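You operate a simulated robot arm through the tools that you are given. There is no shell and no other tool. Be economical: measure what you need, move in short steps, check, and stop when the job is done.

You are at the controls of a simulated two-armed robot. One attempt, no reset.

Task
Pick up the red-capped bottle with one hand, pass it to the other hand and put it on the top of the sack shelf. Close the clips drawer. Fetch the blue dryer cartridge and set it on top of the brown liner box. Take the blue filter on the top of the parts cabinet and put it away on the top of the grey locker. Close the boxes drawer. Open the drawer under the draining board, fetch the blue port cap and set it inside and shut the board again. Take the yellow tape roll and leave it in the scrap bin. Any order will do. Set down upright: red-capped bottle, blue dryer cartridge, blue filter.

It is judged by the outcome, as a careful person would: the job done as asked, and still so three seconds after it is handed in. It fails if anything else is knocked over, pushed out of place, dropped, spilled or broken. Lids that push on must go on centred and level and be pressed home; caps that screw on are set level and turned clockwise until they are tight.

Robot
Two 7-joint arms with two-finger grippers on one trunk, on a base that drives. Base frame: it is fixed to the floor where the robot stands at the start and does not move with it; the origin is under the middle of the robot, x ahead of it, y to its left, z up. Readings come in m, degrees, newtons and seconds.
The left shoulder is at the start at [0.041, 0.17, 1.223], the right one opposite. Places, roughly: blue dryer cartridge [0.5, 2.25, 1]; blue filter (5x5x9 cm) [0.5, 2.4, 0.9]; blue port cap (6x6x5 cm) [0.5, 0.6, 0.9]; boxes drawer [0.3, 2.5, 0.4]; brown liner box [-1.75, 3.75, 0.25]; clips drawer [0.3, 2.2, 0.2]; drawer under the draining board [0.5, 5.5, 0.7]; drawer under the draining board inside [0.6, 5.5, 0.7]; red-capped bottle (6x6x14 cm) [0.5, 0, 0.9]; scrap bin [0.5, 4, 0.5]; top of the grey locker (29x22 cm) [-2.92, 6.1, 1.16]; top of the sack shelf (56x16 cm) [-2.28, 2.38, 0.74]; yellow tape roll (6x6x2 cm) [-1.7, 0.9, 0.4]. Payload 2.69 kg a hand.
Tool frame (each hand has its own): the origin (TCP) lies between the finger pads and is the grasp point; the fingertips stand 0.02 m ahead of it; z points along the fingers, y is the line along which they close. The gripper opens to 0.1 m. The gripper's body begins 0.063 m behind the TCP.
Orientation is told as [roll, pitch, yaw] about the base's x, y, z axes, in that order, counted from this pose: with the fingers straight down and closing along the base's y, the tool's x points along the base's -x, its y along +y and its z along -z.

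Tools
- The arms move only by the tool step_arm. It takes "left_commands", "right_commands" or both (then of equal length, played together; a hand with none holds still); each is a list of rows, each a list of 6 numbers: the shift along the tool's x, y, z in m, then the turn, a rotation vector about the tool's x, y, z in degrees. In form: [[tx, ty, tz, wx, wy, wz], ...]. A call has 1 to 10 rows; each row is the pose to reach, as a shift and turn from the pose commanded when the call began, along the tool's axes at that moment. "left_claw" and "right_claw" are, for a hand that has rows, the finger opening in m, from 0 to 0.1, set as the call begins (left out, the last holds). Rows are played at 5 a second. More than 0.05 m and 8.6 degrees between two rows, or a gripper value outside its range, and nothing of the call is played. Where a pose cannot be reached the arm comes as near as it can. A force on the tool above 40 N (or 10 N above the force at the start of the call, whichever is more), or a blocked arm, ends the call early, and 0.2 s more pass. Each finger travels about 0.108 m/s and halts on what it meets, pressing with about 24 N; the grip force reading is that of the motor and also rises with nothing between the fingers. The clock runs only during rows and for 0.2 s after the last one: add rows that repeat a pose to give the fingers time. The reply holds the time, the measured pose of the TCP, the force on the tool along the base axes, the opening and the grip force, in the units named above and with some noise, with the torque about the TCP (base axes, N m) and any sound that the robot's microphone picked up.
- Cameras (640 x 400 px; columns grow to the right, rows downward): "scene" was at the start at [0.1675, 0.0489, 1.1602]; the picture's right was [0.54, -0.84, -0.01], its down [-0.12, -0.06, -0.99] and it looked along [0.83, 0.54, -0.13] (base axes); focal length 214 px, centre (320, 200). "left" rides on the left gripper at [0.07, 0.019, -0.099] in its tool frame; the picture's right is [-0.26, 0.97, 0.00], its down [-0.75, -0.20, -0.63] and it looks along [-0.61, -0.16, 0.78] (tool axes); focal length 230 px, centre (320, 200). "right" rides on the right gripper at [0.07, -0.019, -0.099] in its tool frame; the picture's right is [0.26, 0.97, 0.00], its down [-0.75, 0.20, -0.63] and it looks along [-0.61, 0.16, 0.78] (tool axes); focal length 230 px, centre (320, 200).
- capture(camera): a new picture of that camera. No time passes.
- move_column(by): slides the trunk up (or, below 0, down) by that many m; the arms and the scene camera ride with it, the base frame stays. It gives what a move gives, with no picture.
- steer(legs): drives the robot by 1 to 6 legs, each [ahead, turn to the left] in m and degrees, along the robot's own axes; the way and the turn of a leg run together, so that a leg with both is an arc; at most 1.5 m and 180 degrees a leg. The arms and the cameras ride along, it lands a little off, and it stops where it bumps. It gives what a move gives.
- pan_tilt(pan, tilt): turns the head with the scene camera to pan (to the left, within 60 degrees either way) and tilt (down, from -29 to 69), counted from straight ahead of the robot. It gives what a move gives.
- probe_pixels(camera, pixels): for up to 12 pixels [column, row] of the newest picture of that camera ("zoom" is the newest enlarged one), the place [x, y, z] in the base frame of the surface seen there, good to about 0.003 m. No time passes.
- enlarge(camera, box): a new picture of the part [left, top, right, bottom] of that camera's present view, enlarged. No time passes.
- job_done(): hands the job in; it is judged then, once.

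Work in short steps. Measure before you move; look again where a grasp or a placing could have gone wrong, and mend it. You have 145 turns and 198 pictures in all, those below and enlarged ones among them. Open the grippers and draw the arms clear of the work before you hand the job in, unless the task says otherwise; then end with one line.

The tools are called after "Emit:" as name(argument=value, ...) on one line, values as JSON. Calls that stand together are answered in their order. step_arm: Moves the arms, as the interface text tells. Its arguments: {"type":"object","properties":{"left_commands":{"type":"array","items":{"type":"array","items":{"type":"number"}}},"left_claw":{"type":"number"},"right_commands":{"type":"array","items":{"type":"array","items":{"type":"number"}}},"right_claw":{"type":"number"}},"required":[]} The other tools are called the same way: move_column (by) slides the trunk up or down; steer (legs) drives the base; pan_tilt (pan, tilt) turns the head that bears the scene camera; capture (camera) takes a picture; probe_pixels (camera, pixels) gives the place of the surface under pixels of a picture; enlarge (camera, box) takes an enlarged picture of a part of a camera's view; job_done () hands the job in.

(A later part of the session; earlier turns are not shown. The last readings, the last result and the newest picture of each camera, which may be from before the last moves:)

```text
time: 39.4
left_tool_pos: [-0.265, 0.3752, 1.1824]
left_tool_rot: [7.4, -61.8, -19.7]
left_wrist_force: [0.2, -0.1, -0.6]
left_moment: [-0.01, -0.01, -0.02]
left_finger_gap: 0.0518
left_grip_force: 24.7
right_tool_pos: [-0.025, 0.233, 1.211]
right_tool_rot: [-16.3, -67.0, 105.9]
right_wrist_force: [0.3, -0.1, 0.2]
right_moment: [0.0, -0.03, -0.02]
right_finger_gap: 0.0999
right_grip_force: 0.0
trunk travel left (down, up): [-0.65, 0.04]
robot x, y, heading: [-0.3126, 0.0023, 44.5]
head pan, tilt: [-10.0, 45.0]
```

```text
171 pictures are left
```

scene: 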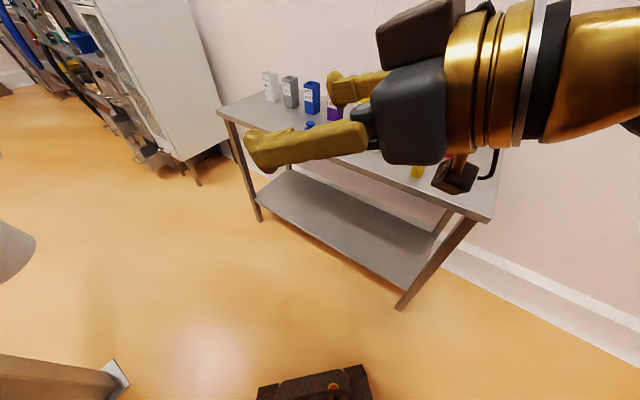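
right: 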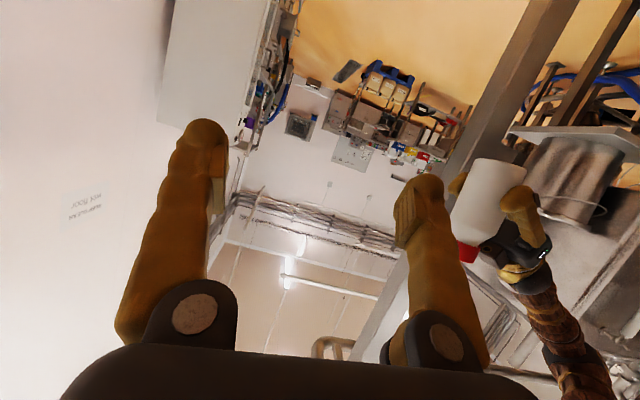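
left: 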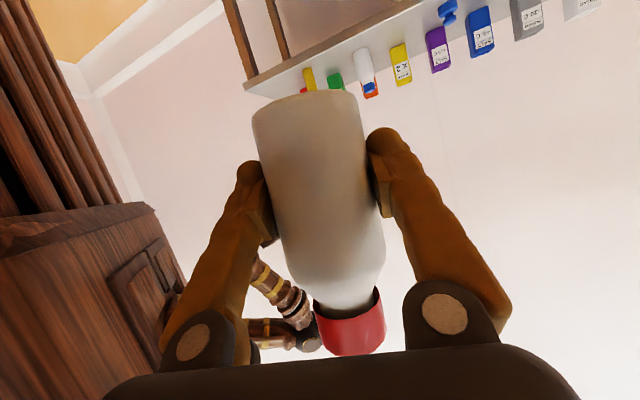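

A tall rack stands behind at x≈-0.64, so the left elbow touched it and the aisle is about 1 m wide. I drive forward 0.4 m along the present heading, which leads away from the rack toward the cap.

Emit:
steer(legs=[[0.4, 0]])

Emit:
capture(camera="scene")

Emit:
capture(camera="right")

```text
time: 41.9
left_tool_pos: [0.0173, 0.6558, 1.1802]
left_tool_rot: [7.5, -61.8, -19.5]
left_wrist_force: [1.0, -0.4, 0.1]
left_moment: [0.03, 0.01, -0.01]
left_finger_gap: 0.052
left_grip_force: 24.1
right_tool_pos: [0.2583, 0.5127, 1.2101]
right_tool_rot: [-16.1, -66.9, 105.9]
right_wrist_force: [-0.1, -0.5, -0.2]
right_moment: [0.01, 0.01, -0.03]
right_finger_gap: 0.1
right_grip_force: 0.0
trunk travel left (down, up): [-0.65, 0.04]
robot x, y, heading: [-0.0288, 0.285, 44.9]
head pan, tilt: [-10.0, 45.0]
```

```text
170 pictures are left
```

scene: 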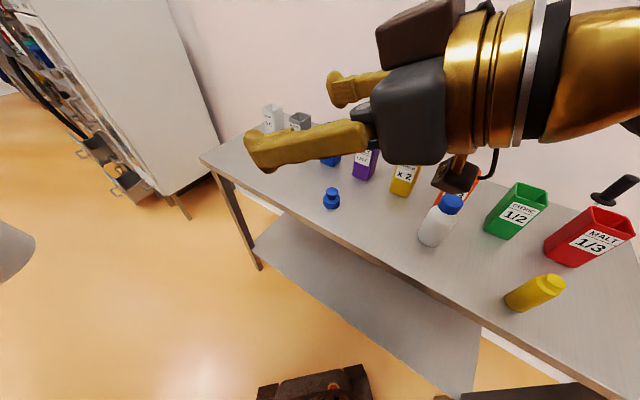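

```text
169 pictures are left
```

right: 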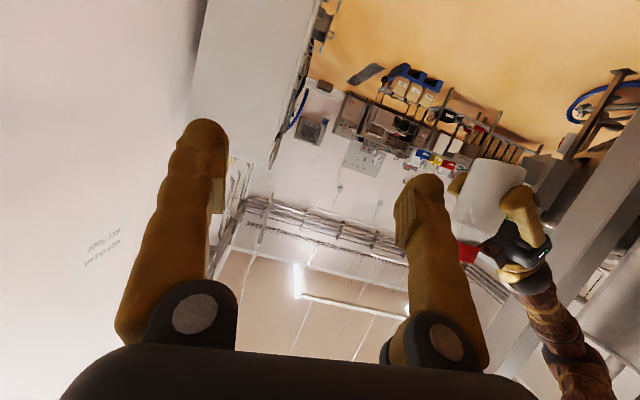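

The port cap is at (332,198) in the scene, clear of its neighbours. I enlarge it to measure its shape.

Emit:
enlarge(camera="scene", box=[300, 170, 364, 210])

Emit:
probe_pixels(camera="zoom", pixels=[[310, 200], [310, 250], [310, 300], [310, 360], [230, 290], [400, 290], [260, 230], [370, 230]])

```text
10.00 times, centred on (332, 190) of scene
```

zoom: 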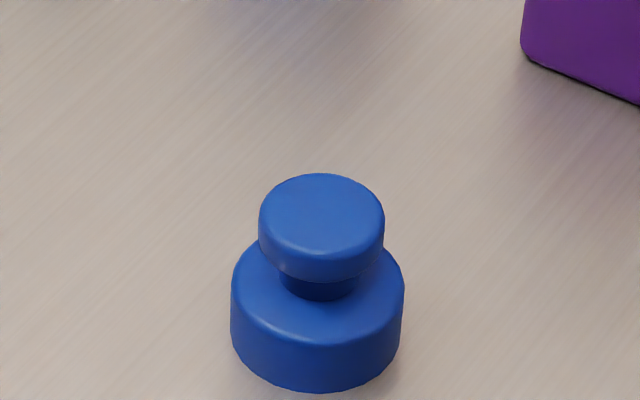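

```text
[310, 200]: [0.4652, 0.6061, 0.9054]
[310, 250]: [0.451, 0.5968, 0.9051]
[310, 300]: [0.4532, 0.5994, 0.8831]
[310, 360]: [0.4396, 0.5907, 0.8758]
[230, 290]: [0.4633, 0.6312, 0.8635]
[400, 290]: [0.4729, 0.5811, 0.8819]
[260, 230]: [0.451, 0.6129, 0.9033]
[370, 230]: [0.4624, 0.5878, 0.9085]
```

The base disc (about 6 cm, z 0.862–0.883) suits a grip at axis (0.460, 0.600). I turn the right hand to pitch -45, yaw 45 at a point 13 cm back along its axis.

Emit:
step_arm(right_commands=[[0.031, -0.016, 0.0157, 5.04, 3.43, 4.37], [0.062, -0.032, 0.0314, 10.1, 6.86, 8.74], [0.093, -0.048, 0.047, 15.1, 10.3, 13.1], [0.124, -0.064, 0.063, 20.2, 13.7, 17.5], [0.155, -0.08, 0.0786, 25.2, 17.1, 21.9], [0.186, -0.096, 0.0943, 30.3, 20.6, 26.2], [0.217, -0.112, 0.11, 35.3, 24, 30.6], [0.217, -0.112, 0.11, 35.3, 24, 30.6]], right_claw=0.1)

Emit:
capture(camera="right")

Emit:
capture(camera="scene")

```text
time: 43.7
left_tool_pos: [0.0074, 0.6458, 1.1856]
left_tool_rot: [9.5, -61.9, -20.8]
left_wrist_force: [0.1, 0.1, 0.2]
left_moment: [-0.01, 0.03, 0.01]
left_finger_gap: 0.0522
left_grip_force: 23.7
right_tool_pos: [0.3848, 0.5239, 0.9887]
right_tool_rot: [0.0, -46.1, 45.0]
right_wrist_force: [-0.2, -0.5, 1.0]
right_moment: [0.03, -0.01, -0.01]
right_finger_gap: 0.1001
right_grip_force: 0.1
trunk travel left (down, up): [-0.65, 0.04]
robot x, y, heading: [-0.0239, 0.2883, 44.4]
head pan, tilt: [-10.0, 45.0]
```

```text
167 pictures are left
```

right: 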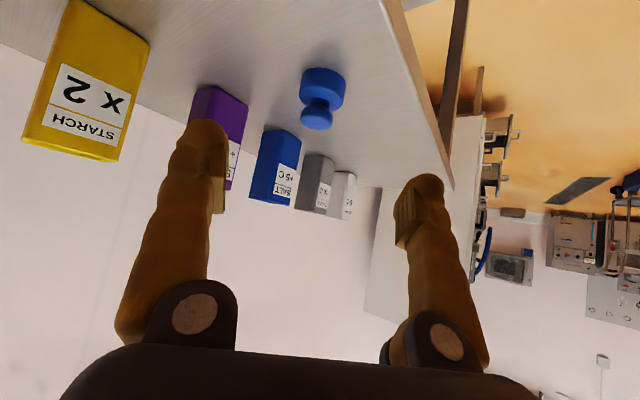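

```text
166 pictures are left
```

scene: 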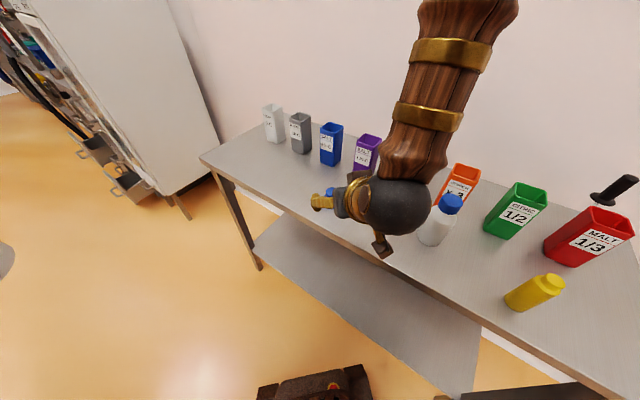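

The cap is centred in the right view at (322,95). I probe it to refine the last approach.

Emit:
probe_pixels(camera="right", pixels=[[316, 118], [322, 78], [304, 85], [342, 85], [322, 95], [316, 108], [303, 110], [331, 110]])

Emit:
enlarge(camera="right", box=[280, 55, 376, 140])

```text
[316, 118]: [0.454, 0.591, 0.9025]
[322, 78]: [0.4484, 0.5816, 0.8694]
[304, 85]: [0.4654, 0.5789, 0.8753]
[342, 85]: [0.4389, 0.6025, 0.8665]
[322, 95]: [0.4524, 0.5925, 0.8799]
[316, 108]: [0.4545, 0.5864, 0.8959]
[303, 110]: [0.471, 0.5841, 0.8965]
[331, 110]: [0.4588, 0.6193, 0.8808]
```

```text
4.71 times, centred on (328, 98) of right
```

zoom: 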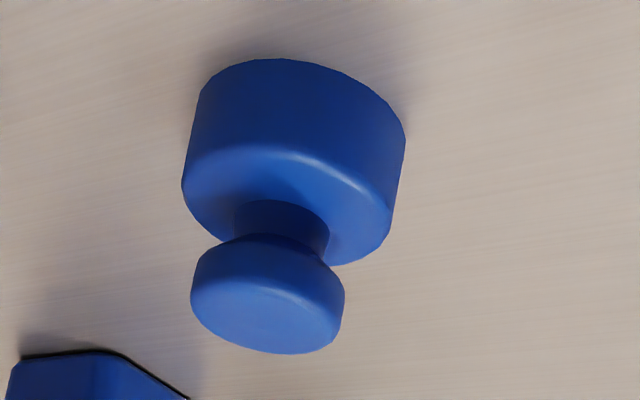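

The cap axis is about (0.465, 0.602). I advance 0.10 m first and check the measured pose before the last bit.

Emit:
step_arm(right_commands=[[-0.001, 0, 0.034, 0, 0, 0], [-0.003, 0, 0.067, 0, 0, 0], [-0.004, -0.001, 0.1, 0, 0, 0], [-0.004, -0.001, 0.1, 0, 0, 0]])

Emit:
capture(camera="right")

```text
time: 44.7
left_tool_pos: [0.0065, 0.6454, 1.1865]
left_tool_rot: [9.5, -61.9, -20.8]
left_wrist_force: [0.3, 0.8, -0.7]
left_moment: [0.0, 0.01, 0.03]
left_finger_gap: 0.0519
left_grip_force: 23.5
right_tool_pos: [0.4397, 0.5759, 0.9215]
right_tool_rot: [0.0, -45.9, 45.1]
right_wrist_force: [0.5, -0.2, -0.2]
right_moment: [0.0, 0.01, -0.03]
right_finger_gap: 0.0999
right_grip_force: 0.1
trunk travel left (down, up): [-0.65, 0.04]
robot x, y, heading: [-0.0253, 0.287, 44.5]
head pan, tilt: [-10.0, 45.0]
```

```text
164 pictures are left
```

right: 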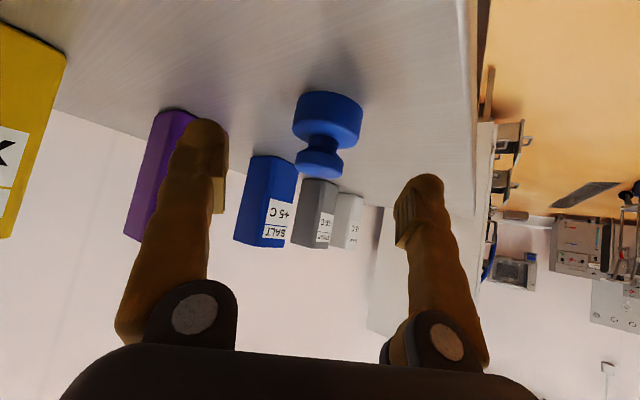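

The motion tracks well, with about 4.9 cm left. I finish the approach and close on the disc.

Emit:
step_arm(right_commands=[[-0.001, 0, 0.025, 0, 0, 0], [-0.002, 0, 0.048, 0, 0, 0], [-0.002, 0, 0.048, 0, 0, 0]])

Emit:
step_arm(right_commands=[[0, 0, 0, 0, 0, 0], [0, 0, 0, 0, 0, 0], [0, 0, 0, 0, 0, 0], [0, 0, 0, 0, 0, 0]], right_claw=0)

Emit:
capture(camera="right")

```text
time: 45.5
left_tool_pos: [0.0081, 0.646, 1.1855]
left_tool_rot: [9.6, -61.9, -20.8]
left_wrist_force: [-0.5, 0.3, -1.6]
left_moment: [-0.01, -0.01, -0.01]
left_finger_gap: 0.0522
left_grip_force: 23.7
right_tool_pos: [0.4629, 0.604, 0.8898]
right_tool_rot: [0.2, -46.1, 45.0]
right_wrist_force: [0.0, -0.4, -0.5]
right_moment: [0.01, 0.0, 0.03]
right_finger_gap: 0.1
right_grip_force: 0.1
trunk travel left (down, up): [-0.65, 0.04]
robot x, y, heading: [-0.0309, 0.2859, 44.7]
head pan, tilt: [-10.0, 45.0]
```

```text
time: 46.5
left_tool_pos: [0.0066, 0.6463, 1.1859]
left_tool_rot: [9.5, -61.9, -20.6]
left_wrist_force: [0.5, 0.4, -0.2]
left_moment: [-0.02, 0.0, -0.02]
left_finger_gap: 0.0518
left_grip_force: 24.4
right_tool_pos: [0.4639, 0.6028, 0.8902]
right_tool_rot: [0.2, -46.0, 45.0]
right_wrist_force: [0.1, 1.8, 0.6]
right_moment: [-0.02, 0.04, -0.01]
right_finger_gap: 0.0471
right_grip_force: 24.3
trunk travel left (down, up): [-0.65, 0.04]
robot x, y, heading: [-0.0291, 0.2845, 44.5]
head pan, tilt: [-10.0, 45.0]
```

```text
163 pictures are left
```

right: 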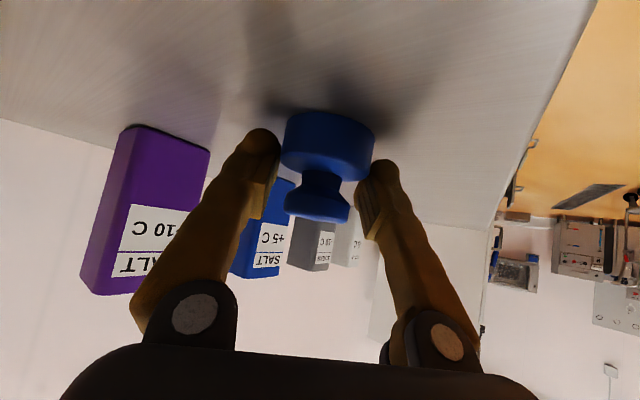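

The disc is gripped (gap 0.047). I lift 0.15 m and check that the cap comes along.

Emit:
step_arm(right_commands=[[-0.027, 0, -0.026, 0, 0, 0], [-0.054, 0, -0.052, 0, 0, 0], [-0.081, 0, -0.078, 0, 0, 0], [-0.108, 0, -0.104, 0, 0, 0], [-0.108, 0, -0.104, 0, 0, 0]])

Emit:
capture(camera="right")

Emit:
capture(camera="left")

Emit:
capture(camera="scene")

```text
time: 47.7
left_tool_pos: [0.0074, 0.6467, 1.1868]
left_tool_rot: [9.3, -61.9, -20.7]
left_wrist_force: [0.7, -0.6, -0.4]
left_moment: [0.01, 0.02, 0.02]
left_finger_gap: 0.0521
left_grip_force: 24.4
right_tool_pos: [0.4629, 0.6022, 1.0405]
right_tool_rot: [0.0, -45.9, 45.0]
right_wrist_force: [-0.5, 0.2, 0.3]
right_moment: [0.0, -0.01, 0.02]
right_finger_gap: 0.0469
right_grip_force: 24.1
trunk travel left (down, up): [-0.65, 0.04]
robot x, y, heading: [-0.0295, 0.2874, 44.6]
head pan, tilt: [-10.0, 45.0]
```

```text
162 pictures are left
```

right: 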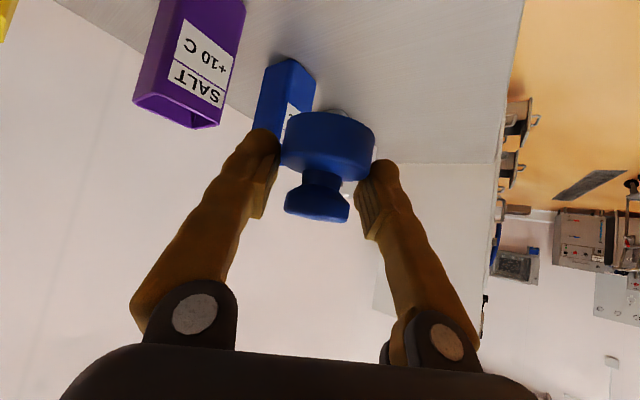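

```text
161 pictures are left
```

left: 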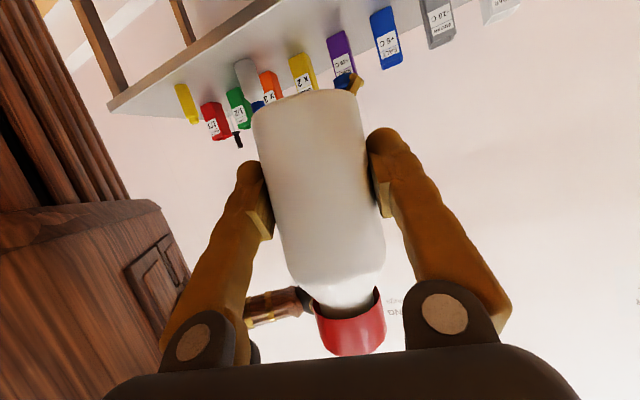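

```text
160 pictures are left
```

scene: 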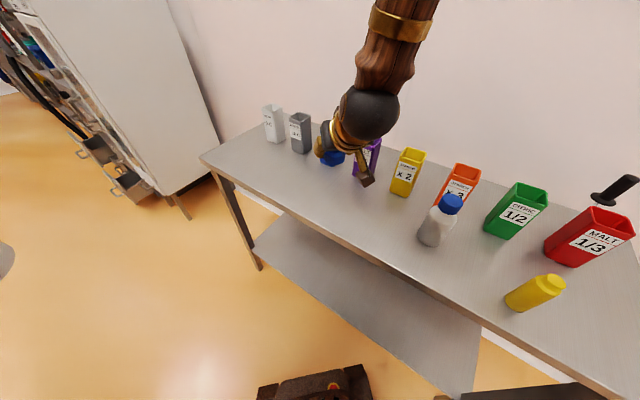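

Both objects are held. I turn to heading 90, drive out of the aisle past the rack and look ahead.

Emit:
steer(legs=[[0, 45.5], [1.1, 0]])

Emit:
pan_tilt(pan=0, tilt=20)

Emit:
capture(camera="scene")

```text
time: 55.5
left_tool_pos: [-0.2574, 1.6775, 1.1868]
left_tool_rot: [9.4, -61.8, 24.4]
left_wrist_force: [0.7, 0.6, -0.9]
left_moment: [-0.02, -0.02, 0.0]
left_finger_gap: 0.0518
left_grip_force: 24.4
right_tool_pos: [0.094, 1.9681, 1.0413]
right_tool_rot: [0.0, -46.0, 90.1]
right_wrist_force: [0.4, 0.3, 0.0]
right_moment: [0.01, 0.02, 0.02]
right_finger_gap: 0.046
right_grip_force: 23.9
trunk travel left (down, up): [-0.65, 0.04]
robot x, y, heading: [-0.03, 1.403, 89.8]
head pan, tilt: [-10.0, 45.0]
```

```text
time: 56.4
left_tool_pos: [-0.2734, 1.6694, 1.183]
left_tool_rot: [11.8, -60.6, 24.0]
left_wrist_force: [0.4, 0.1, -0.8]
left_moment: [0.02, -0.02, -0.05]
left_finger_gap: 0.0521
left_grip_force: 23.4
right_tool_pos: [0.0936, 1.9526, 1.0498]
right_tool_rot: [-0.1, -46.9, 90.2]
right_wrist_force: [-0.3, 0.1, -1.8]
right_moment: [0.03, -0.01, -0.01]
right_finger_gap: 0.0461
right_grip_force: 24.0
trunk travel left (down, up): [-0.65, 0.04]
robot x, y, heading: [-0.0246, 1.3972, 89.8]
head pan, tilt: [0.0, 20.0]
```

```text
159 pictures are left
```

scene: 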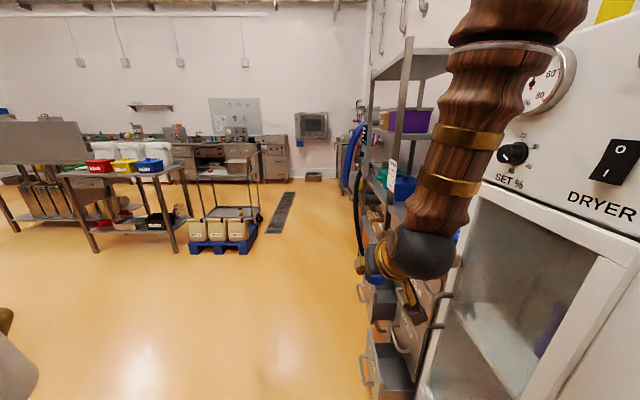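

The aisle ahead is open and a dryer cabinet with open drawers stands at the right. I map a few points before turning.

Emit:
probe_pixels(camera="scene", pixels=[[365, 370], [375, 290], [410, 320], [500, 300], [600, 255], [408, 60], [70, 180], [180, 230], [222, 235], [240, 100], [300, 165], [360, 250]])

Emit:
capture(camera="right")

```text
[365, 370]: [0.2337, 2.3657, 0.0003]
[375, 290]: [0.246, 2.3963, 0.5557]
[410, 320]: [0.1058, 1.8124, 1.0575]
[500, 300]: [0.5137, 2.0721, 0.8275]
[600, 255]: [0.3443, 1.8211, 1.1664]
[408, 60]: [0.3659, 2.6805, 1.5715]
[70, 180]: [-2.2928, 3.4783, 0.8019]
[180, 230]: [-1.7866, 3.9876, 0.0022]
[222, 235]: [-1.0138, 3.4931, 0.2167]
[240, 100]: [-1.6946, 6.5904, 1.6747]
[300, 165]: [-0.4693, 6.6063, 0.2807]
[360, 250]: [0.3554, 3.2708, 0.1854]
```

```text
158 pictures are left
```

right: 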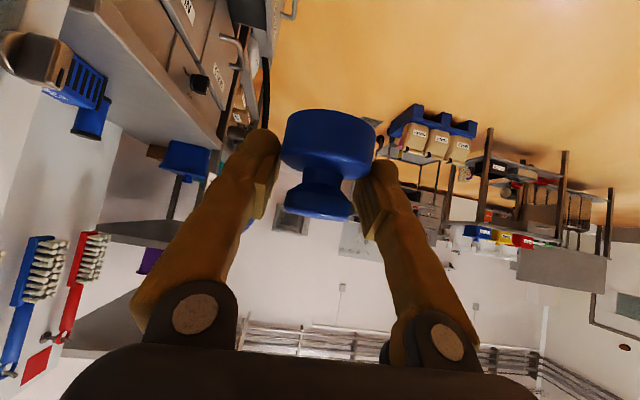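

The right hand is near the parts cabinet, so I turn left to heading about 165 and look toward the tape roll and sack shelf side.

Emit:
steer(legs=[[0, 75]])

Emit:
capture(camera="scene")

```text
time: 57.3
left_tool_pos: [-0.2976, 1.6311, 1.177]
left_tool_rot: [15.3, -60.9, 23.5]
left_wrist_force: [0.4, 0.0, 0.2]
left_moment: [0.02, -0.04, 0.04]
left_finger_gap: 0.052
left_grip_force: 23.7
right_tool_pos: [0.0792, 1.9198, 1.0713]
right_tool_rot: [-0.1, -48.8, 92.0]
right_wrist_force: [0.0, -0.4, -0.7]
right_moment: [0.03, 0.06, -0.02]
right_finger_gap: 0.0459
right_grip_force: 23.9
trunk travel left (down, up): [-0.65, 0.04]
robot x, y, heading: [-0.0289, 1.3985, 91.2]
head pan, tilt: [0.0, 20.0]
stopped in leg 1: the robot was blocked; the commanded pose is now the measured one
```

```text
157 pictures are left
```

scene: 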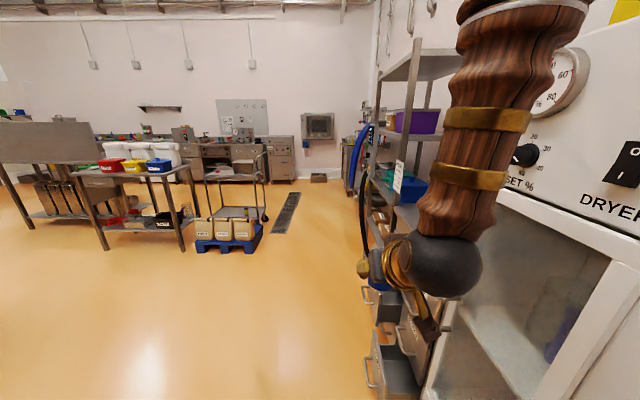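

The turn was blocked after 1.4°, so something touches the robot. I look with both hand cameras and to the left with the head.

Emit:
capture(camera="left")

Emit:
pan_tilt(pan=35, tilt=45)

Emit:
capture(camera="scene")

Emit:
pan_tilt(pan=-35, tilt=45)

Emit:
capture(camera="scene")

```text
156 pictures are left
```

left: 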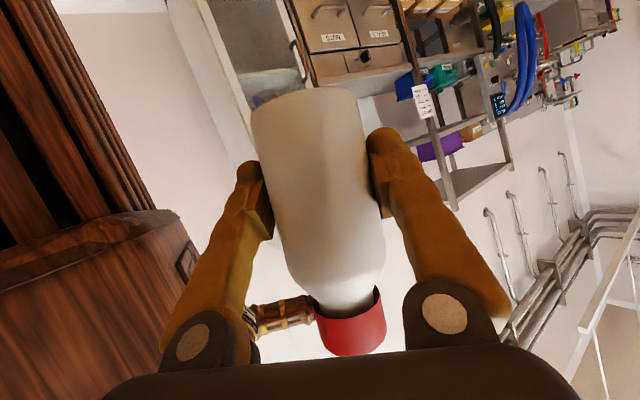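

```text
time: 58.3
left_tool_pos: [-0.2968, 1.6335, 1.1779]
left_tool_rot: [14.9, -60.8, 23.5]
left_wrist_force: [0.0, 0.8, -0.9]
left_moment: [0.02, 0.0, -0.01]
left_finger_gap: 0.0518
left_grip_force: 24.3
right_tool_pos: [0.0783, 1.9237, 1.0684]
right_tool_rot: [-0.1, -48.8, 92.0]
right_wrist_force: [-0.2, -0.2, 0.1]
right_moment: [0.0, -0.01, 0.02]
right_finger_gap: 0.0456
right_grip_force: 23.2
trunk travel left (down, up): [-0.65, 0.04]
robot x, y, heading: [-0.028, 1.3979, 91.3]
head pan, tilt: [35.0, 45.0]
```

```text
155 pictures are left
```

scene: 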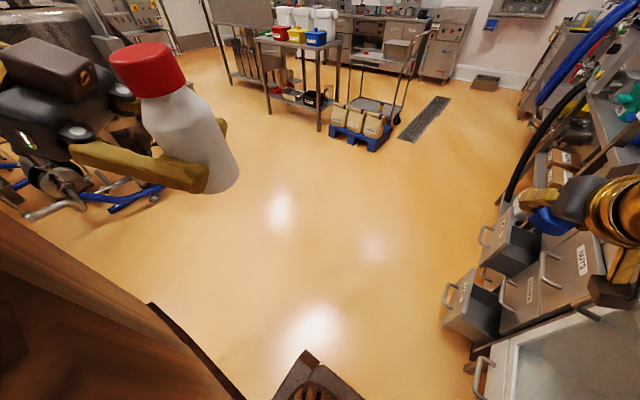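

```text
time: 59.7
left_tool_pos: [-0.295, 1.6339, 1.1771]
left_tool_rot: [14.9, -60.8, 23.6]
left_wrist_force: [0.1, -0.8, -1.5]
left_moment: [0.0, 0.0, 0.03]
left_finger_gap: 0.0521
left_grip_force: 24.2
right_tool_pos: [0.0802, 1.923, 1.0679]
right_tool_rot: [0.0, -48.7, 92.0]
right_wrist_force: [0.2, -0.1, 0.2]
right_moment: [0.03, 0.0, -0.01]
right_finger_gap: 0.0454
right_grip_force: 23.8
trunk travel left (down, up): [-0.65, 0.04]
robot x, y, heading: [-0.0275, 1.3978, 91.4]
head pan, tilt: [-35.0, 45.0]
```

```text
154 pictures are left
```

scene: 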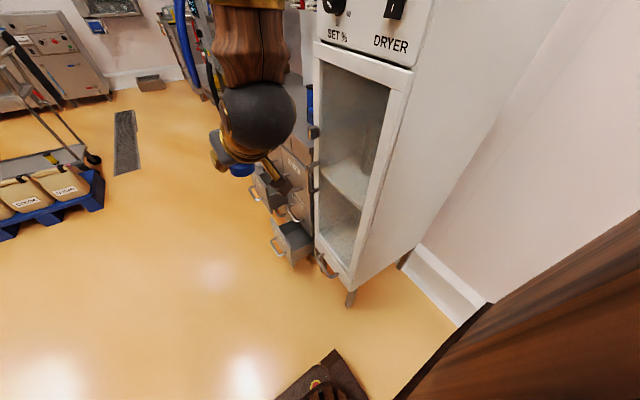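

I probe the brown shapes, the dryer leg and the drawers to find what blocks the turn.

Emit:
probe_pixels(camera="scene", pixels=[[350, 300], [325, 262], [275, 245], [255, 190], [600, 300], [450, 370], [320, 370], [240, 170], [290, 165], [400, 260], [545, 350]])

Emit:
probe_pixels(camera="left", pixels=[[100, 250], [60, 60], [20, 350], [280, 320], [200, 100]])

Emit:
pan_tilt(pan=0, tilt=65)

Emit:
capture(camera="scene")

```text
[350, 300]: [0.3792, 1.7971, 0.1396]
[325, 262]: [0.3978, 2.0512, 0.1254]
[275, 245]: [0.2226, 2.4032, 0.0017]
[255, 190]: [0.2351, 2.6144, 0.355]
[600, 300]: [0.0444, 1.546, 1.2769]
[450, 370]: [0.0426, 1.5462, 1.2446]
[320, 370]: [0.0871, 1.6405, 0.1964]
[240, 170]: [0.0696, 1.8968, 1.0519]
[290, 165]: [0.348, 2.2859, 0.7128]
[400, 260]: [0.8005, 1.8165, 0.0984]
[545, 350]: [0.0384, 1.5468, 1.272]
```

```text
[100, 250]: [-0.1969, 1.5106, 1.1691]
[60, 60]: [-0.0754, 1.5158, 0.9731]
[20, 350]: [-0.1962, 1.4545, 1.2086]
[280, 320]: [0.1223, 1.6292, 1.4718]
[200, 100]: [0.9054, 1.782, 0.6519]
```

```text
time: 60.7
left_tool_pos: [-0.2958, 1.6343, 1.1768]
left_tool_rot: [14.9, -60.8, 23.6]
left_wrist_force: [-0.5, 0.2, -0.4]
left_moment: [0.02, 0.01, 0.01]
left_finger_gap: 0.0521
left_grip_force: 24.1
right_tool_pos: [0.0803, 1.9226, 1.0674]
right_tool_rot: [0.0, -48.7, 91.8]
right_wrist_force: [-0.4, 0.2, -0.2]
right_moment: [-0.02, -0.01, 0.0]
right_finger_gap: 0.0453
right_grip_force: 24.1
trunk travel left (down, up): [-0.65, 0.04]
robot x, y, heading: [-0.0297, 1.3977, 91.5]
head pan, tilt: [0.0, 65.0]
```

```text
153 pictures are left
```

scene: 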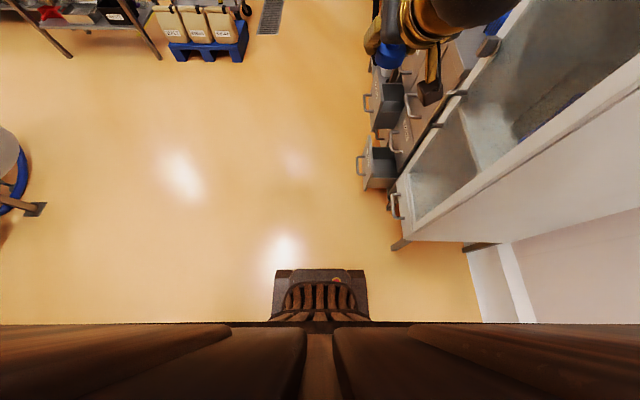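

Nothing low is in the way, so the raised right elbow is probably near the dryer's side at y≈1.8. I back up 0.2 m and try the turn in a small step.

Emit:
steer(legs=[[-0.2, 0], [0, 30]])

Emit:
pan_tilt(pan=0, tilt=35)

Emit:
capture(camera="scene")

```text
time: 63.8
left_tool_pos: [-0.3644, 1.2707, 1.182]
left_tool_rot: [14.5, -63.1, 51.5]
left_wrist_force: [-0.5, -0.1, -0.4]
left_moment: [0.01, -0.01, -0.01]
left_finger_gap: 0.0521
left_grip_force: 23.7
right_tool_pos: [-0.1927, 1.7026, 1.0671]
right_tool_rot: [0.0, -48.6, 121.7]
right_wrist_force: [0.7, -0.8, -0.3]
right_moment: [-0.02, 0.0, -0.02]
right_finger_gap: 0.045
right_grip_force: 24.0
trunk travel left (down, up): [-0.65, 0.04]
robot x, y, heading: [-0.0205, 1.1974, 120.7]
head pan, tilt: [0.0, 65.0]
```

```text
time: 64.8
left_tool_pos: [-0.3636, 1.255, 1.1812]
left_tool_rot: [16.3, -62.5, 51.0]
left_wrist_force: [1.1, 0.5, -0.2]
left_moment: [-0.03, 0.03, -0.03]
left_finger_gap: 0.0522
left_grip_force: 24.0
right_tool_pos: [-0.1838, 1.6896, 1.0765]
right_tool_rot: [0.0, -49.5, 121.8]
right_wrist_force: [0.1, 1.3, -0.5]
right_moment: [-0.01, -0.04, -0.01]
right_finger_gap: 0.0449
right_grip_force: 24.0
trunk travel left (down, up): [-0.65, 0.04]
robot x, y, heading: [-0.0209, 1.1981, 121.1]
head pan, tilt: [0.0, 35.0]
```

```text
152 pictures are left
```

scene: 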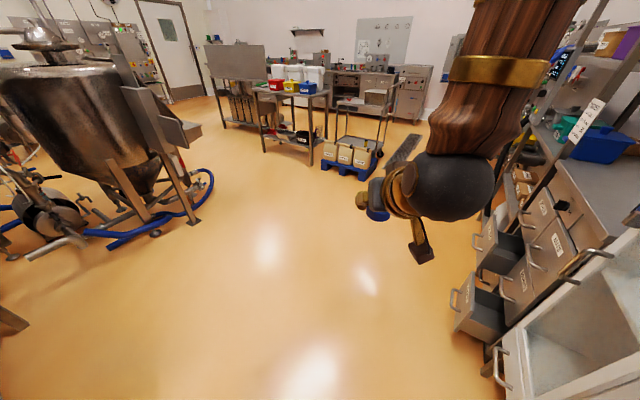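

The turn worked. The right grip gap is creeping from 0.047 to 0.045, so I check the cap in the right hand.

Emit:
capture(camera="right")

Emit:
probe_pixels(camera="scene", pixels=[[110, 130], [195, 220], [10, 330], [150, 100], [320, 95], [350, 160], [400, 60], [250, 60], [60, 240]])

```text
151 pictures are left
```

right: 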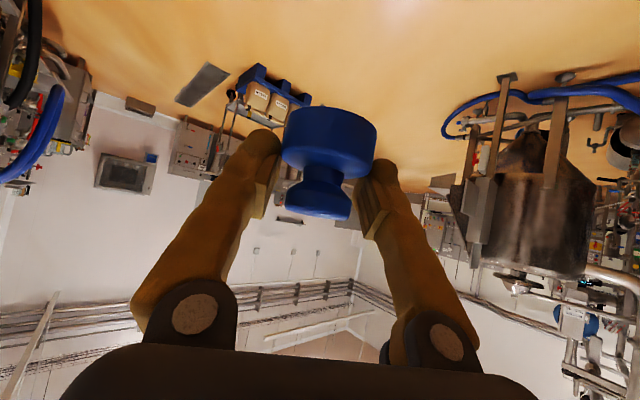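

```text
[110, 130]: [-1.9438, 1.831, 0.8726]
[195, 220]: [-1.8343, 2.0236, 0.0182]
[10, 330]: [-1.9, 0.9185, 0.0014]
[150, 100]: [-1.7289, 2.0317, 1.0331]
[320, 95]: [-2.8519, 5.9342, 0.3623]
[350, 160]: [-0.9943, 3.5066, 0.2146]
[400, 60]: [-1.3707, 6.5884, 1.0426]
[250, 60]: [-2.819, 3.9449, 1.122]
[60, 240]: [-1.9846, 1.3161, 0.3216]
```

The cap is still held well. I drive toward (-1.0, 2.3) and face the sack shelf.

Emit:
steer(legs=[[0, 11], [1.5, 0], [0, 45]])

Emit:
capture(camera="scene")

```text
time: 74.9
left_tool_pos: [-1.2369, 2.0491, 1.1837]
left_tool_rot: [16.6, -64.0, 104.7]
left_wrist_force: [-0.6, 1.1, -1.6]
left_moment: [-0.01, -0.02, 0.03]
left_finger_gap: 0.0519
left_grip_force: 23.7
right_tool_pos: [-1.4939, 2.4419, 1.0762]
right_tool_rot: [-0.1, -49.7, 177.1]
right_wrist_force: [-0.4, 0.2, 0.7]
right_moment: [-0.01, 0.02, 0.0]
right_finger_gap: 0.0442
right_grip_force: 23.9
trunk travel left (down, up): [-0.65, 0.04]
robot x, y, heading: [-0.9936, 2.2931, 176.2]
head pan, tilt: [0.0, 35.0]
```

```text
150 pictures are left
```

scene: 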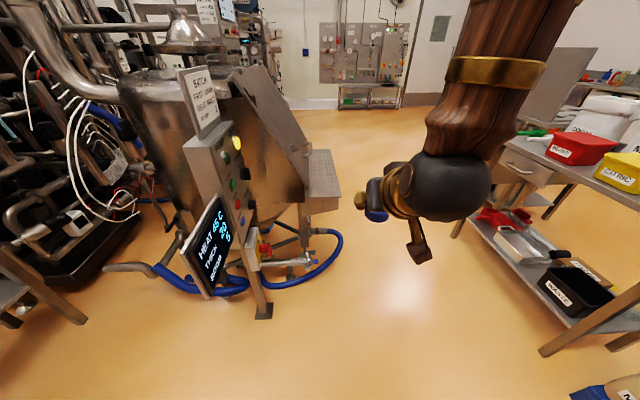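

A small perforated tray beside the tank at (322,170) looks like the sack shelf. I measure it.

Emit:
probe_pixels(camera="scene", pixels=[[322, 155], [312, 175], [335, 190], [325, 195], [315, 155], [330, 152], [270, 110], [262, 310], [340, 235], [245, 250], [308, 205]])

Emit:
enlarge(camera="scene", box=[230, 60, 390, 260])

```text
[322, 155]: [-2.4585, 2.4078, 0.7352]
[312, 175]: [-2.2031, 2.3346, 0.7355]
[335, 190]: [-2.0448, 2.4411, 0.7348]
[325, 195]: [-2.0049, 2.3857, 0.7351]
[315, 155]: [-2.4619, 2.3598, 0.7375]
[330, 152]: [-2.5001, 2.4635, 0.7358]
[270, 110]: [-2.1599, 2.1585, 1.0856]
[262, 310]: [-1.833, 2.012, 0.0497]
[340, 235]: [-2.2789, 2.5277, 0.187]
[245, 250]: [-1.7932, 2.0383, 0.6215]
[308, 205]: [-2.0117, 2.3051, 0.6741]
```

```text
2.00 times, centred on (310, 160) of scene
```

zoom: 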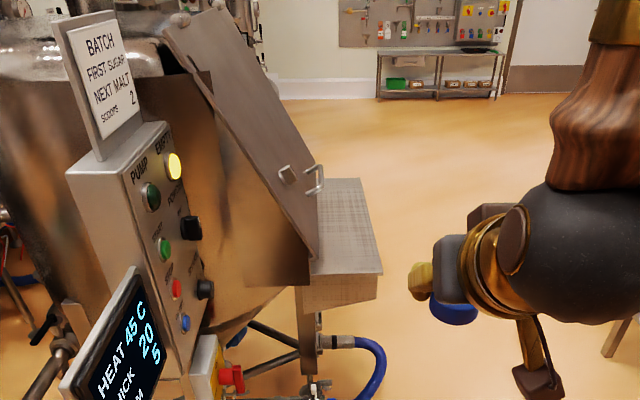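

The shelf top spans x -2.56 to -2.00, y 2.30 to 2.46 at z 0.735, free from the +y side. I drive to about (-2.2, 2.98) and turn to face it.

Emit:
steer(legs=[[0, -26], [1.37, 0]])

Emit:
steer(legs=[[0, 115]])

Emit:
capture(camera="scene")

```text
time: 83.1
left_tool_pos: [-2.498, 2.8566, 1.1849]
left_tool_rot: [18.3, -63.8, 76.8]
left_wrist_force: [-0.5, 0.3, -0.3]
left_moment: [0.04, 0.02, 0.01]
left_finger_gap: 0.0519
left_grip_force: 23.9
right_tool_pos: [-2.5495, 3.3252, 1.0843]
right_tool_rot: [-0.1, -50.4, 150.6]
right_wrist_force: [0.2, 0.3, 0.2]
right_moment: [-0.01, 0.0, 0.03]
right_finger_gap: 0.043
right_grip_force: 23.5
trunk travel left (down, up): [-0.65, 0.04]
robot x, y, heading: [-2.1842, 2.9795, 149.8]
head pan, tilt: [0.0, 35.0]
```

```text
time: 88.5
left_tool_pos: [-1.9334, 2.7636, 1.1844]
left_tool_rot: [20.6, -64.6, -170.2]
left_wrist_force: [-0.7, 0.5, -0.9]
left_moment: [0.0, 0.02, -0.04]
left_finger_gap: 0.052
left_grip_force: 23.8
right_tool_pos: [-2.3354, 2.5176, 1.092]
right_tool_rot: [0.0, -51.5, -94.2]
right_wrist_force: [-0.3, 0.1, 0.2]
right_moment: [0.0, 0.01, -0.02]
right_finger_gap: 0.0431
right_grip_force: 23.9
trunk travel left (down, up): [-0.65, 0.04]
robot x, y, heading: [-2.1878, 2.983, -95.3]
head pan, tilt: [0.0, 35.0]
```

```text
148 pictures are left
```

scene: 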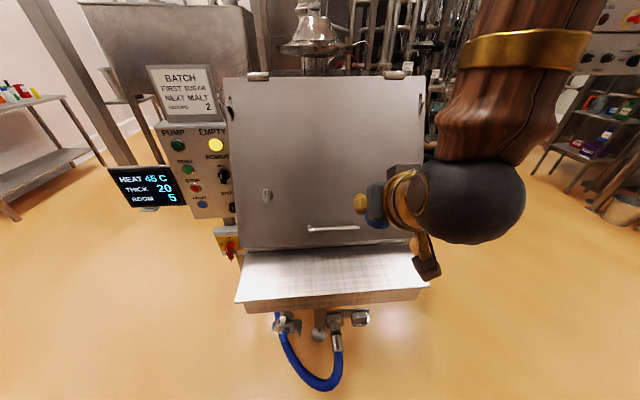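

The robot faces the tray squarely. I bring the left hand with the bottle upright to a point above the tray at about (-2.12, 2.42).

Emit:
step_arm(left_commands=[[0.0125, 0.0172, 0.0415, -3.8, 0.9, -2.8], [0.025, 0.0344, 0.083, -7.5, 1.8, -5.7], [0.0375, 0.0516, 0.1245, -11.3, 2.8, -8.5], [0.05, 0.0688, 0.166, -15.1, 3.7, -11.4], [0.0625, 0.086, 0.2075, -18.9, 4.6, -14.2], [0.075, 0.1032, 0.249, -22.6, 5.5, -17], [0.0875, 0.1204, 0.2905, -26.4, 6.4, -19.9], [0.1, 0.1376, 0.332, -30.2, 7.4, -22.7], [0.1125, 0.1548, 0.3735, -33.9, 8.3, -25.6], [0.125, 0.172, 0.415, -37.7, 9.2, -28.4]])

Emit:
capture(camera="scene")

Emit:
capture(camera="left")

```text
time: 90.7
left_tool_pos: [-2.0245, 2.5529, 0.9822]
left_tool_rot: [0.2, -60.9, -105.1]
left_wrist_force: [0.6, 0.3, 0.0]
left_moment: [-0.03, 0.01, -0.01]
left_finger_gap: 0.0519
left_grip_force: 24.1
left hand out of reach, approached as far as the arm can: row 7, 8, 9, 10
right_tool_pos: [-2.3341, 2.5351, 1.1007]
right_tool_rot: [-0.2, -52.5, -94.0]
right_wrist_force: [-0.2, 0.6, 0.2]
right_moment: [0.04, 0.02, 0.02]
right_finger_gap: 0.0427
right_grip_force: 23.7
trunk travel left (down, up): [-0.65, 0.04]
robot x, y, heading: [-2.1936, 2.9812, -95.2]
head pan, tilt: [0.0, 35.0]
```

```text
147 pictures are left
```

scene: 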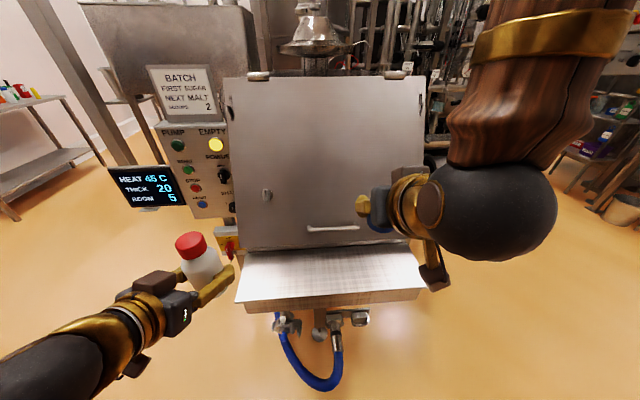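

```text
146 pictures are left
```

left: 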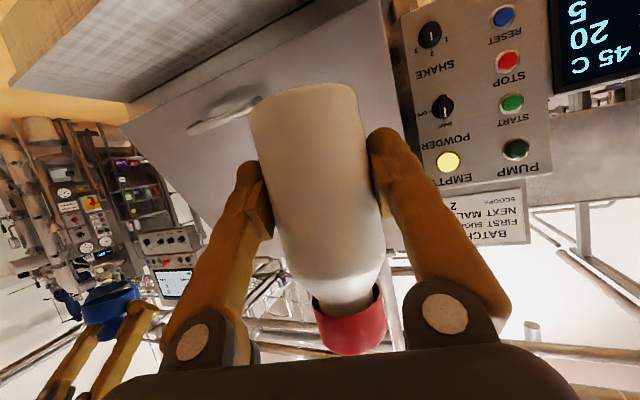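

The arm is at its reach limit (left TCP at (-2.02, 2.55, 0.98)). I raise both hands relative to the shoulders, lower the trunk 0.3 m and check.

Emit:
step_arm(left_commands=[[-0.033, 0, -0.019, 0, 0, 0], [-0.065, 0, -0.0375, 0, 0, 0], [-0.098, 0, -0.056, 0, 0, 0], [-0.13, 0, -0.075, 0, 0, 0], [-0.13, 0, -0.075, 0, 0, 0]], right_commands=[[-0.02, 0, -0.015, 0, 0, 0], [-0.04, 0, -0.031, 0, 0, 0], [-0.06, 0, -0.046, 0, 0, 0], [-0.079, 0, -0.062, 0, 0, 0], [-0.079, 0, -0.062, 0, 0, 0]])

Emit:
move_column(by=-0.3)

Emit:
capture(camera="scene")

```text
time: 91.9
left_tool_pos: [-2.0221, 2.5568, 1.1281]
left_tool_rot: [0.2, -60.9, -105.2]
left_wrist_force: [-0.1, -0.1, -0.3]
left_moment: [-0.01, 0.02, 0.01]
left_finger_gap: 0.052
left_grip_force: 24.8
right_tool_pos: [-2.3351, 2.5357, 1.1997]
right_tool_rot: [-0.3, -52.3, -94.1]
right_wrist_force: [0.0, 0.2, -0.6]
right_moment: [0.03, -0.03, -0.01]
right_finger_gap: 0.0427
right_grip_force: 23.5
trunk travel left (down, up): [-0.65, 0.04]
robot x, y, heading: [-2.1929, 2.9799, -95.4]
head pan, tilt: [0.0, 35.0]
```

```text
time: 94.9
left_tool_pos: [-2.0242, 2.5578, 0.8271]
left_tool_rot: [0.3, -60.9, -105.2]
left_wrist_force: [-0.5, -1.0, -0.5]
left_moment: [0.01, -0.01, -0.02]
left_finger_gap: 0.0519
left_grip_force: 23.8
right_tool_pos: [-2.335, 2.5356, 0.8999]
right_tool_rot: [-0.2, -52.4, -93.9]
right_wrist_force: [0.1, 0.2, 0.0]
right_moment: [0.01, 0.0, 0.0]
right_finger_gap: 0.0422
right_grip_force: 24.0
trunk travel left (down, up): [-0.35, 0.34]
robot x, y, heading: [-2.1874, 2.9818, -95.3]
head pan, tilt: [0.0, 35.0]
```

```text
145 pictures are left
```

scene: 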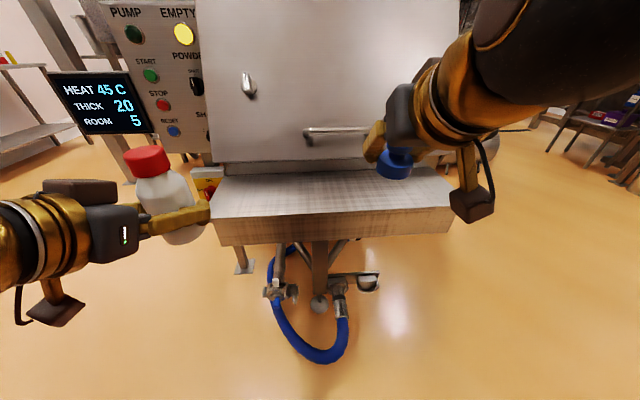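

The left hand now has reach to spare. I move the bottle over the tray to about (-2.12, 2.39) at TCP height 0.857.

Emit:
step_arm(left_commands=[[-0.0234, -0.0097, 0.03, 0, 0, 0], [-0.0468, -0.0194, 0.06, 0, 0, 0], [-0.0702, -0.0292, 0.089, 0, 0, 0], [-0.0936, -0.0389, 0.119, 0, 0, 0], [-0.117, -0.0486, 0.149, 0, 0, 0], [-0.117, -0.0486, 0.149, 0, 0, 0]])

Emit:
capture(camera="scene")

```text
time: 96.3
left_tool_pos: [-2.009, 2.5431, 0.8204]
left_tool_rot: [0.3, -60.9, -105.3]
left_wrist_force: [0.8, 0.1, -0.9]
left_moment: [-0.02, 0.0, -0.01]
left_finger_gap: 0.052
left_grip_force: 24.2
left hand out of reach, approached as far as the arm can: row 1, 2, 3, 4, 5, 6
right_tool_pos: [-2.3342, 2.5366, 0.9008]
right_tool_rot: [-0.2, -52.5, -94.0]
right_wrist_force: [-1.2, 0.2, -0.2]
right_moment: [0.0, 0.01, 0.0]
right_finger_gap: 0.0424
right_grip_force: 24.5
trunk travel left (down, up): [-0.35, 0.34]
robot x, y, heading: [-2.1949, 2.9834, -95.1]
head pan, tilt: [0.0, 35.0]
```

```text
144 pictures are left
```

scene: 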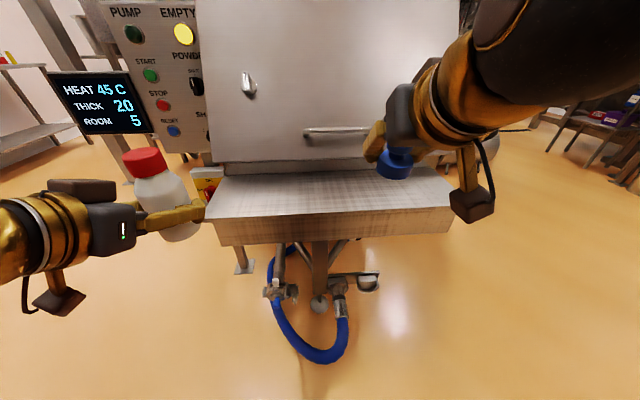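

The left wrist is at a joint limit in this pose. I check the floor hose and valve below the tray before moving closer to set the cap down there first and free space.

Emit:
probe_pixels(camera="scene", pixels=[[315, 358], [343, 335], [368, 283], [270, 290], [205, 190], [243, 265], [390, 165], [300, 230], [335, 130], [395, 175], [330, 175]])

Emit:
capture(camera="right")

```text
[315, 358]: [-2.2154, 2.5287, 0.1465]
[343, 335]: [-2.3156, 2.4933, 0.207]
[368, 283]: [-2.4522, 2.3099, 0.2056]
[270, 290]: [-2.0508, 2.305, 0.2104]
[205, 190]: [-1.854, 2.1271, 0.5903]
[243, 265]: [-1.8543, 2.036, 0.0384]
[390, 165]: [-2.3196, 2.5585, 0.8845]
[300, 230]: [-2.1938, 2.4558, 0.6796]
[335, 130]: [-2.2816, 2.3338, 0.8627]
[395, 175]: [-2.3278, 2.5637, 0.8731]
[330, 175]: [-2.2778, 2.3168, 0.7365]
```

```text
143 pictures are left
```

right: 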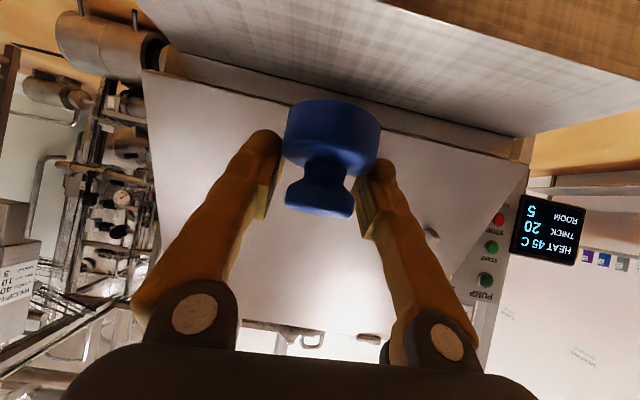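

The hose front is at y≈2.53, so I may advance 0.12 m. I raise the left hand 0.1 m, drive ahead and level the right hand to pitch -46 over the tray.

Emit:
step_arm(left_commands=[[-0.029, 0, -0.016, 0, 0, 0], [-0.058, 0, -0.032, 0, 0, 0], [-0.0874, 0, -0.0486, 0, 0, 0], [-0.0874, 0, -0.0486, 0, 0, 0]], right_commands=[[0, 0, 0, 0, 2, 0], [0, 0, 0, 0, 4, 0], [0, 0, 0, 0, 6.5, 0], [0, 0, 0, 0, 6.5, 0]])

Emit:
steer(legs=[[0.12, 0]])

Emit:
capture(camera="scene")

Emit:
capture(camera="right")

```text
time: 97.3
left_tool_pos: [-1.9872, 2.5551, 0.8815]
left_tool_rot: [0.4, -60.7, -105.1]
left_wrist_force: [0.7, 0.2, -0.9]
left_moment: [-0.03, 0.04, -0.02]
left_finger_gap: 0.0518
left_grip_force: 24.0
left hand out of reach, approached as far as the arm can: row 1, 2, 3, 4
right_tool_pos: [-2.335, 2.5371, 0.9002]
right_tool_rot: [-0.1, -45.9, -94.1]
right_wrist_force: [0.5, -0.7, -0.9]
right_moment: [-0.01, 0.01, -0.01]
right_finger_gap: 0.042
right_grip_force: 24.1
trunk travel left (down, up): [-0.35, 0.34]
robot x, y, heading: [-2.1891, 2.9809, -95.2]
head pan, tilt: [0.0, 35.0]
```

```text
time: 98.5
left_tool_pos: [-1.9986, 2.4355, 0.8815]
left_tool_rot: [0.3, -60.7, -105.1]
left_wrist_force: [-0.3, 0.0, -0.3]
left_moment: [0.01, -0.03, 0.05]
left_finger_gap: 0.0522
left_grip_force: 24.3
right_tool_pos: [-2.3458, 2.4175, 0.8997]
right_tool_rot: [-0.2, -45.9, -94.1]
right_wrist_force: [0.4, 0.1, -1.1]
right_moment: [-0.01, -0.02, 0.0]
right_finger_gap: 0.0423
right_grip_force: 24.0
trunk travel left (down, up): [-0.35, 0.34]
robot x, y, heading: [-2.202, 2.8633, -95.3]
head pan, tilt: [0.0, 35.0]
```

```text
142 pictures are left
```

scene: 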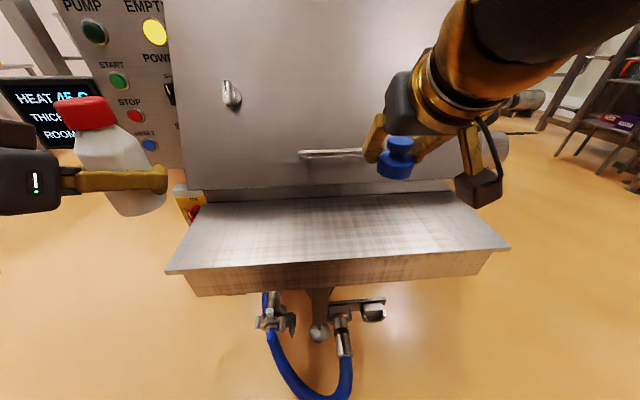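

```text
141 pictures are left
```

right: 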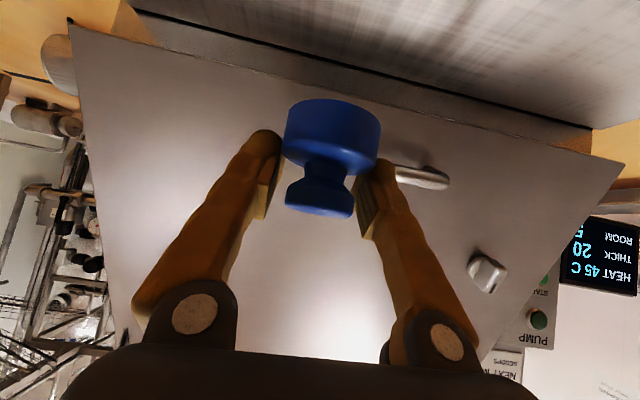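

The cap hangs over the tray at (-2.35, 2.40). I lower the right hand 0.12 m, then creep to contact.

Emit:
step_arm(right_commands=[[0.029, 0, 0.028, 0, 0, 0], [0.058, 0, 0.056, 0, 0, 0], [0.086, 0, 0.0835, 0, 0, 0], [0.086, 0, 0.0835, 0, 0, 0]])

Emit:
capture(camera="right")

Emit:
enlarge(camera="scene", box=[340, 100, 500, 260])

```text
time: 99.5
left_tool_pos: [-1.9885, 2.4444, 0.8714]
left_tool_rot: [1.3, -59.2, -104.5]
left_wrist_force: [0.4, -0.5, -1.2]
left_moment: [0.0, -0.04, 0.01]
left_finger_gap: 0.0518
left_grip_force: 24.3
right_tool_pos: [-2.3448, 2.4279, 0.7853]
right_tool_rot: [-0.2, -46.9, -93.9]
right_wrist_force: [0.8, -0.1, 0.1]
right_moment: [-0.01, 0.03, -0.02]
right_finger_gap: 0.042
right_grip_force: 23.8
trunk travel left (down, up): [-0.35, 0.34]
robot x, y, heading: [-2.2034, 2.8623, -95.0]
head pan, tilt: [0.0, 35.0]
```

```text
140 pictures are left
```

right: 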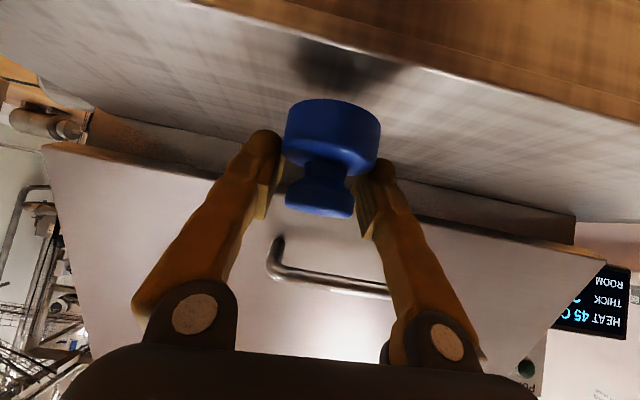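

```text
2.50 times, centred on (420, 180) of scene
```

zoom: 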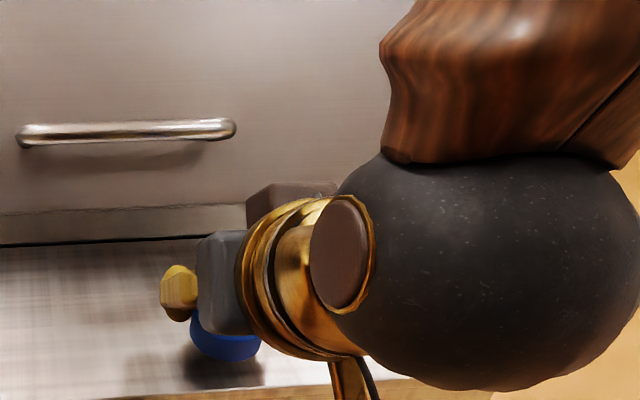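

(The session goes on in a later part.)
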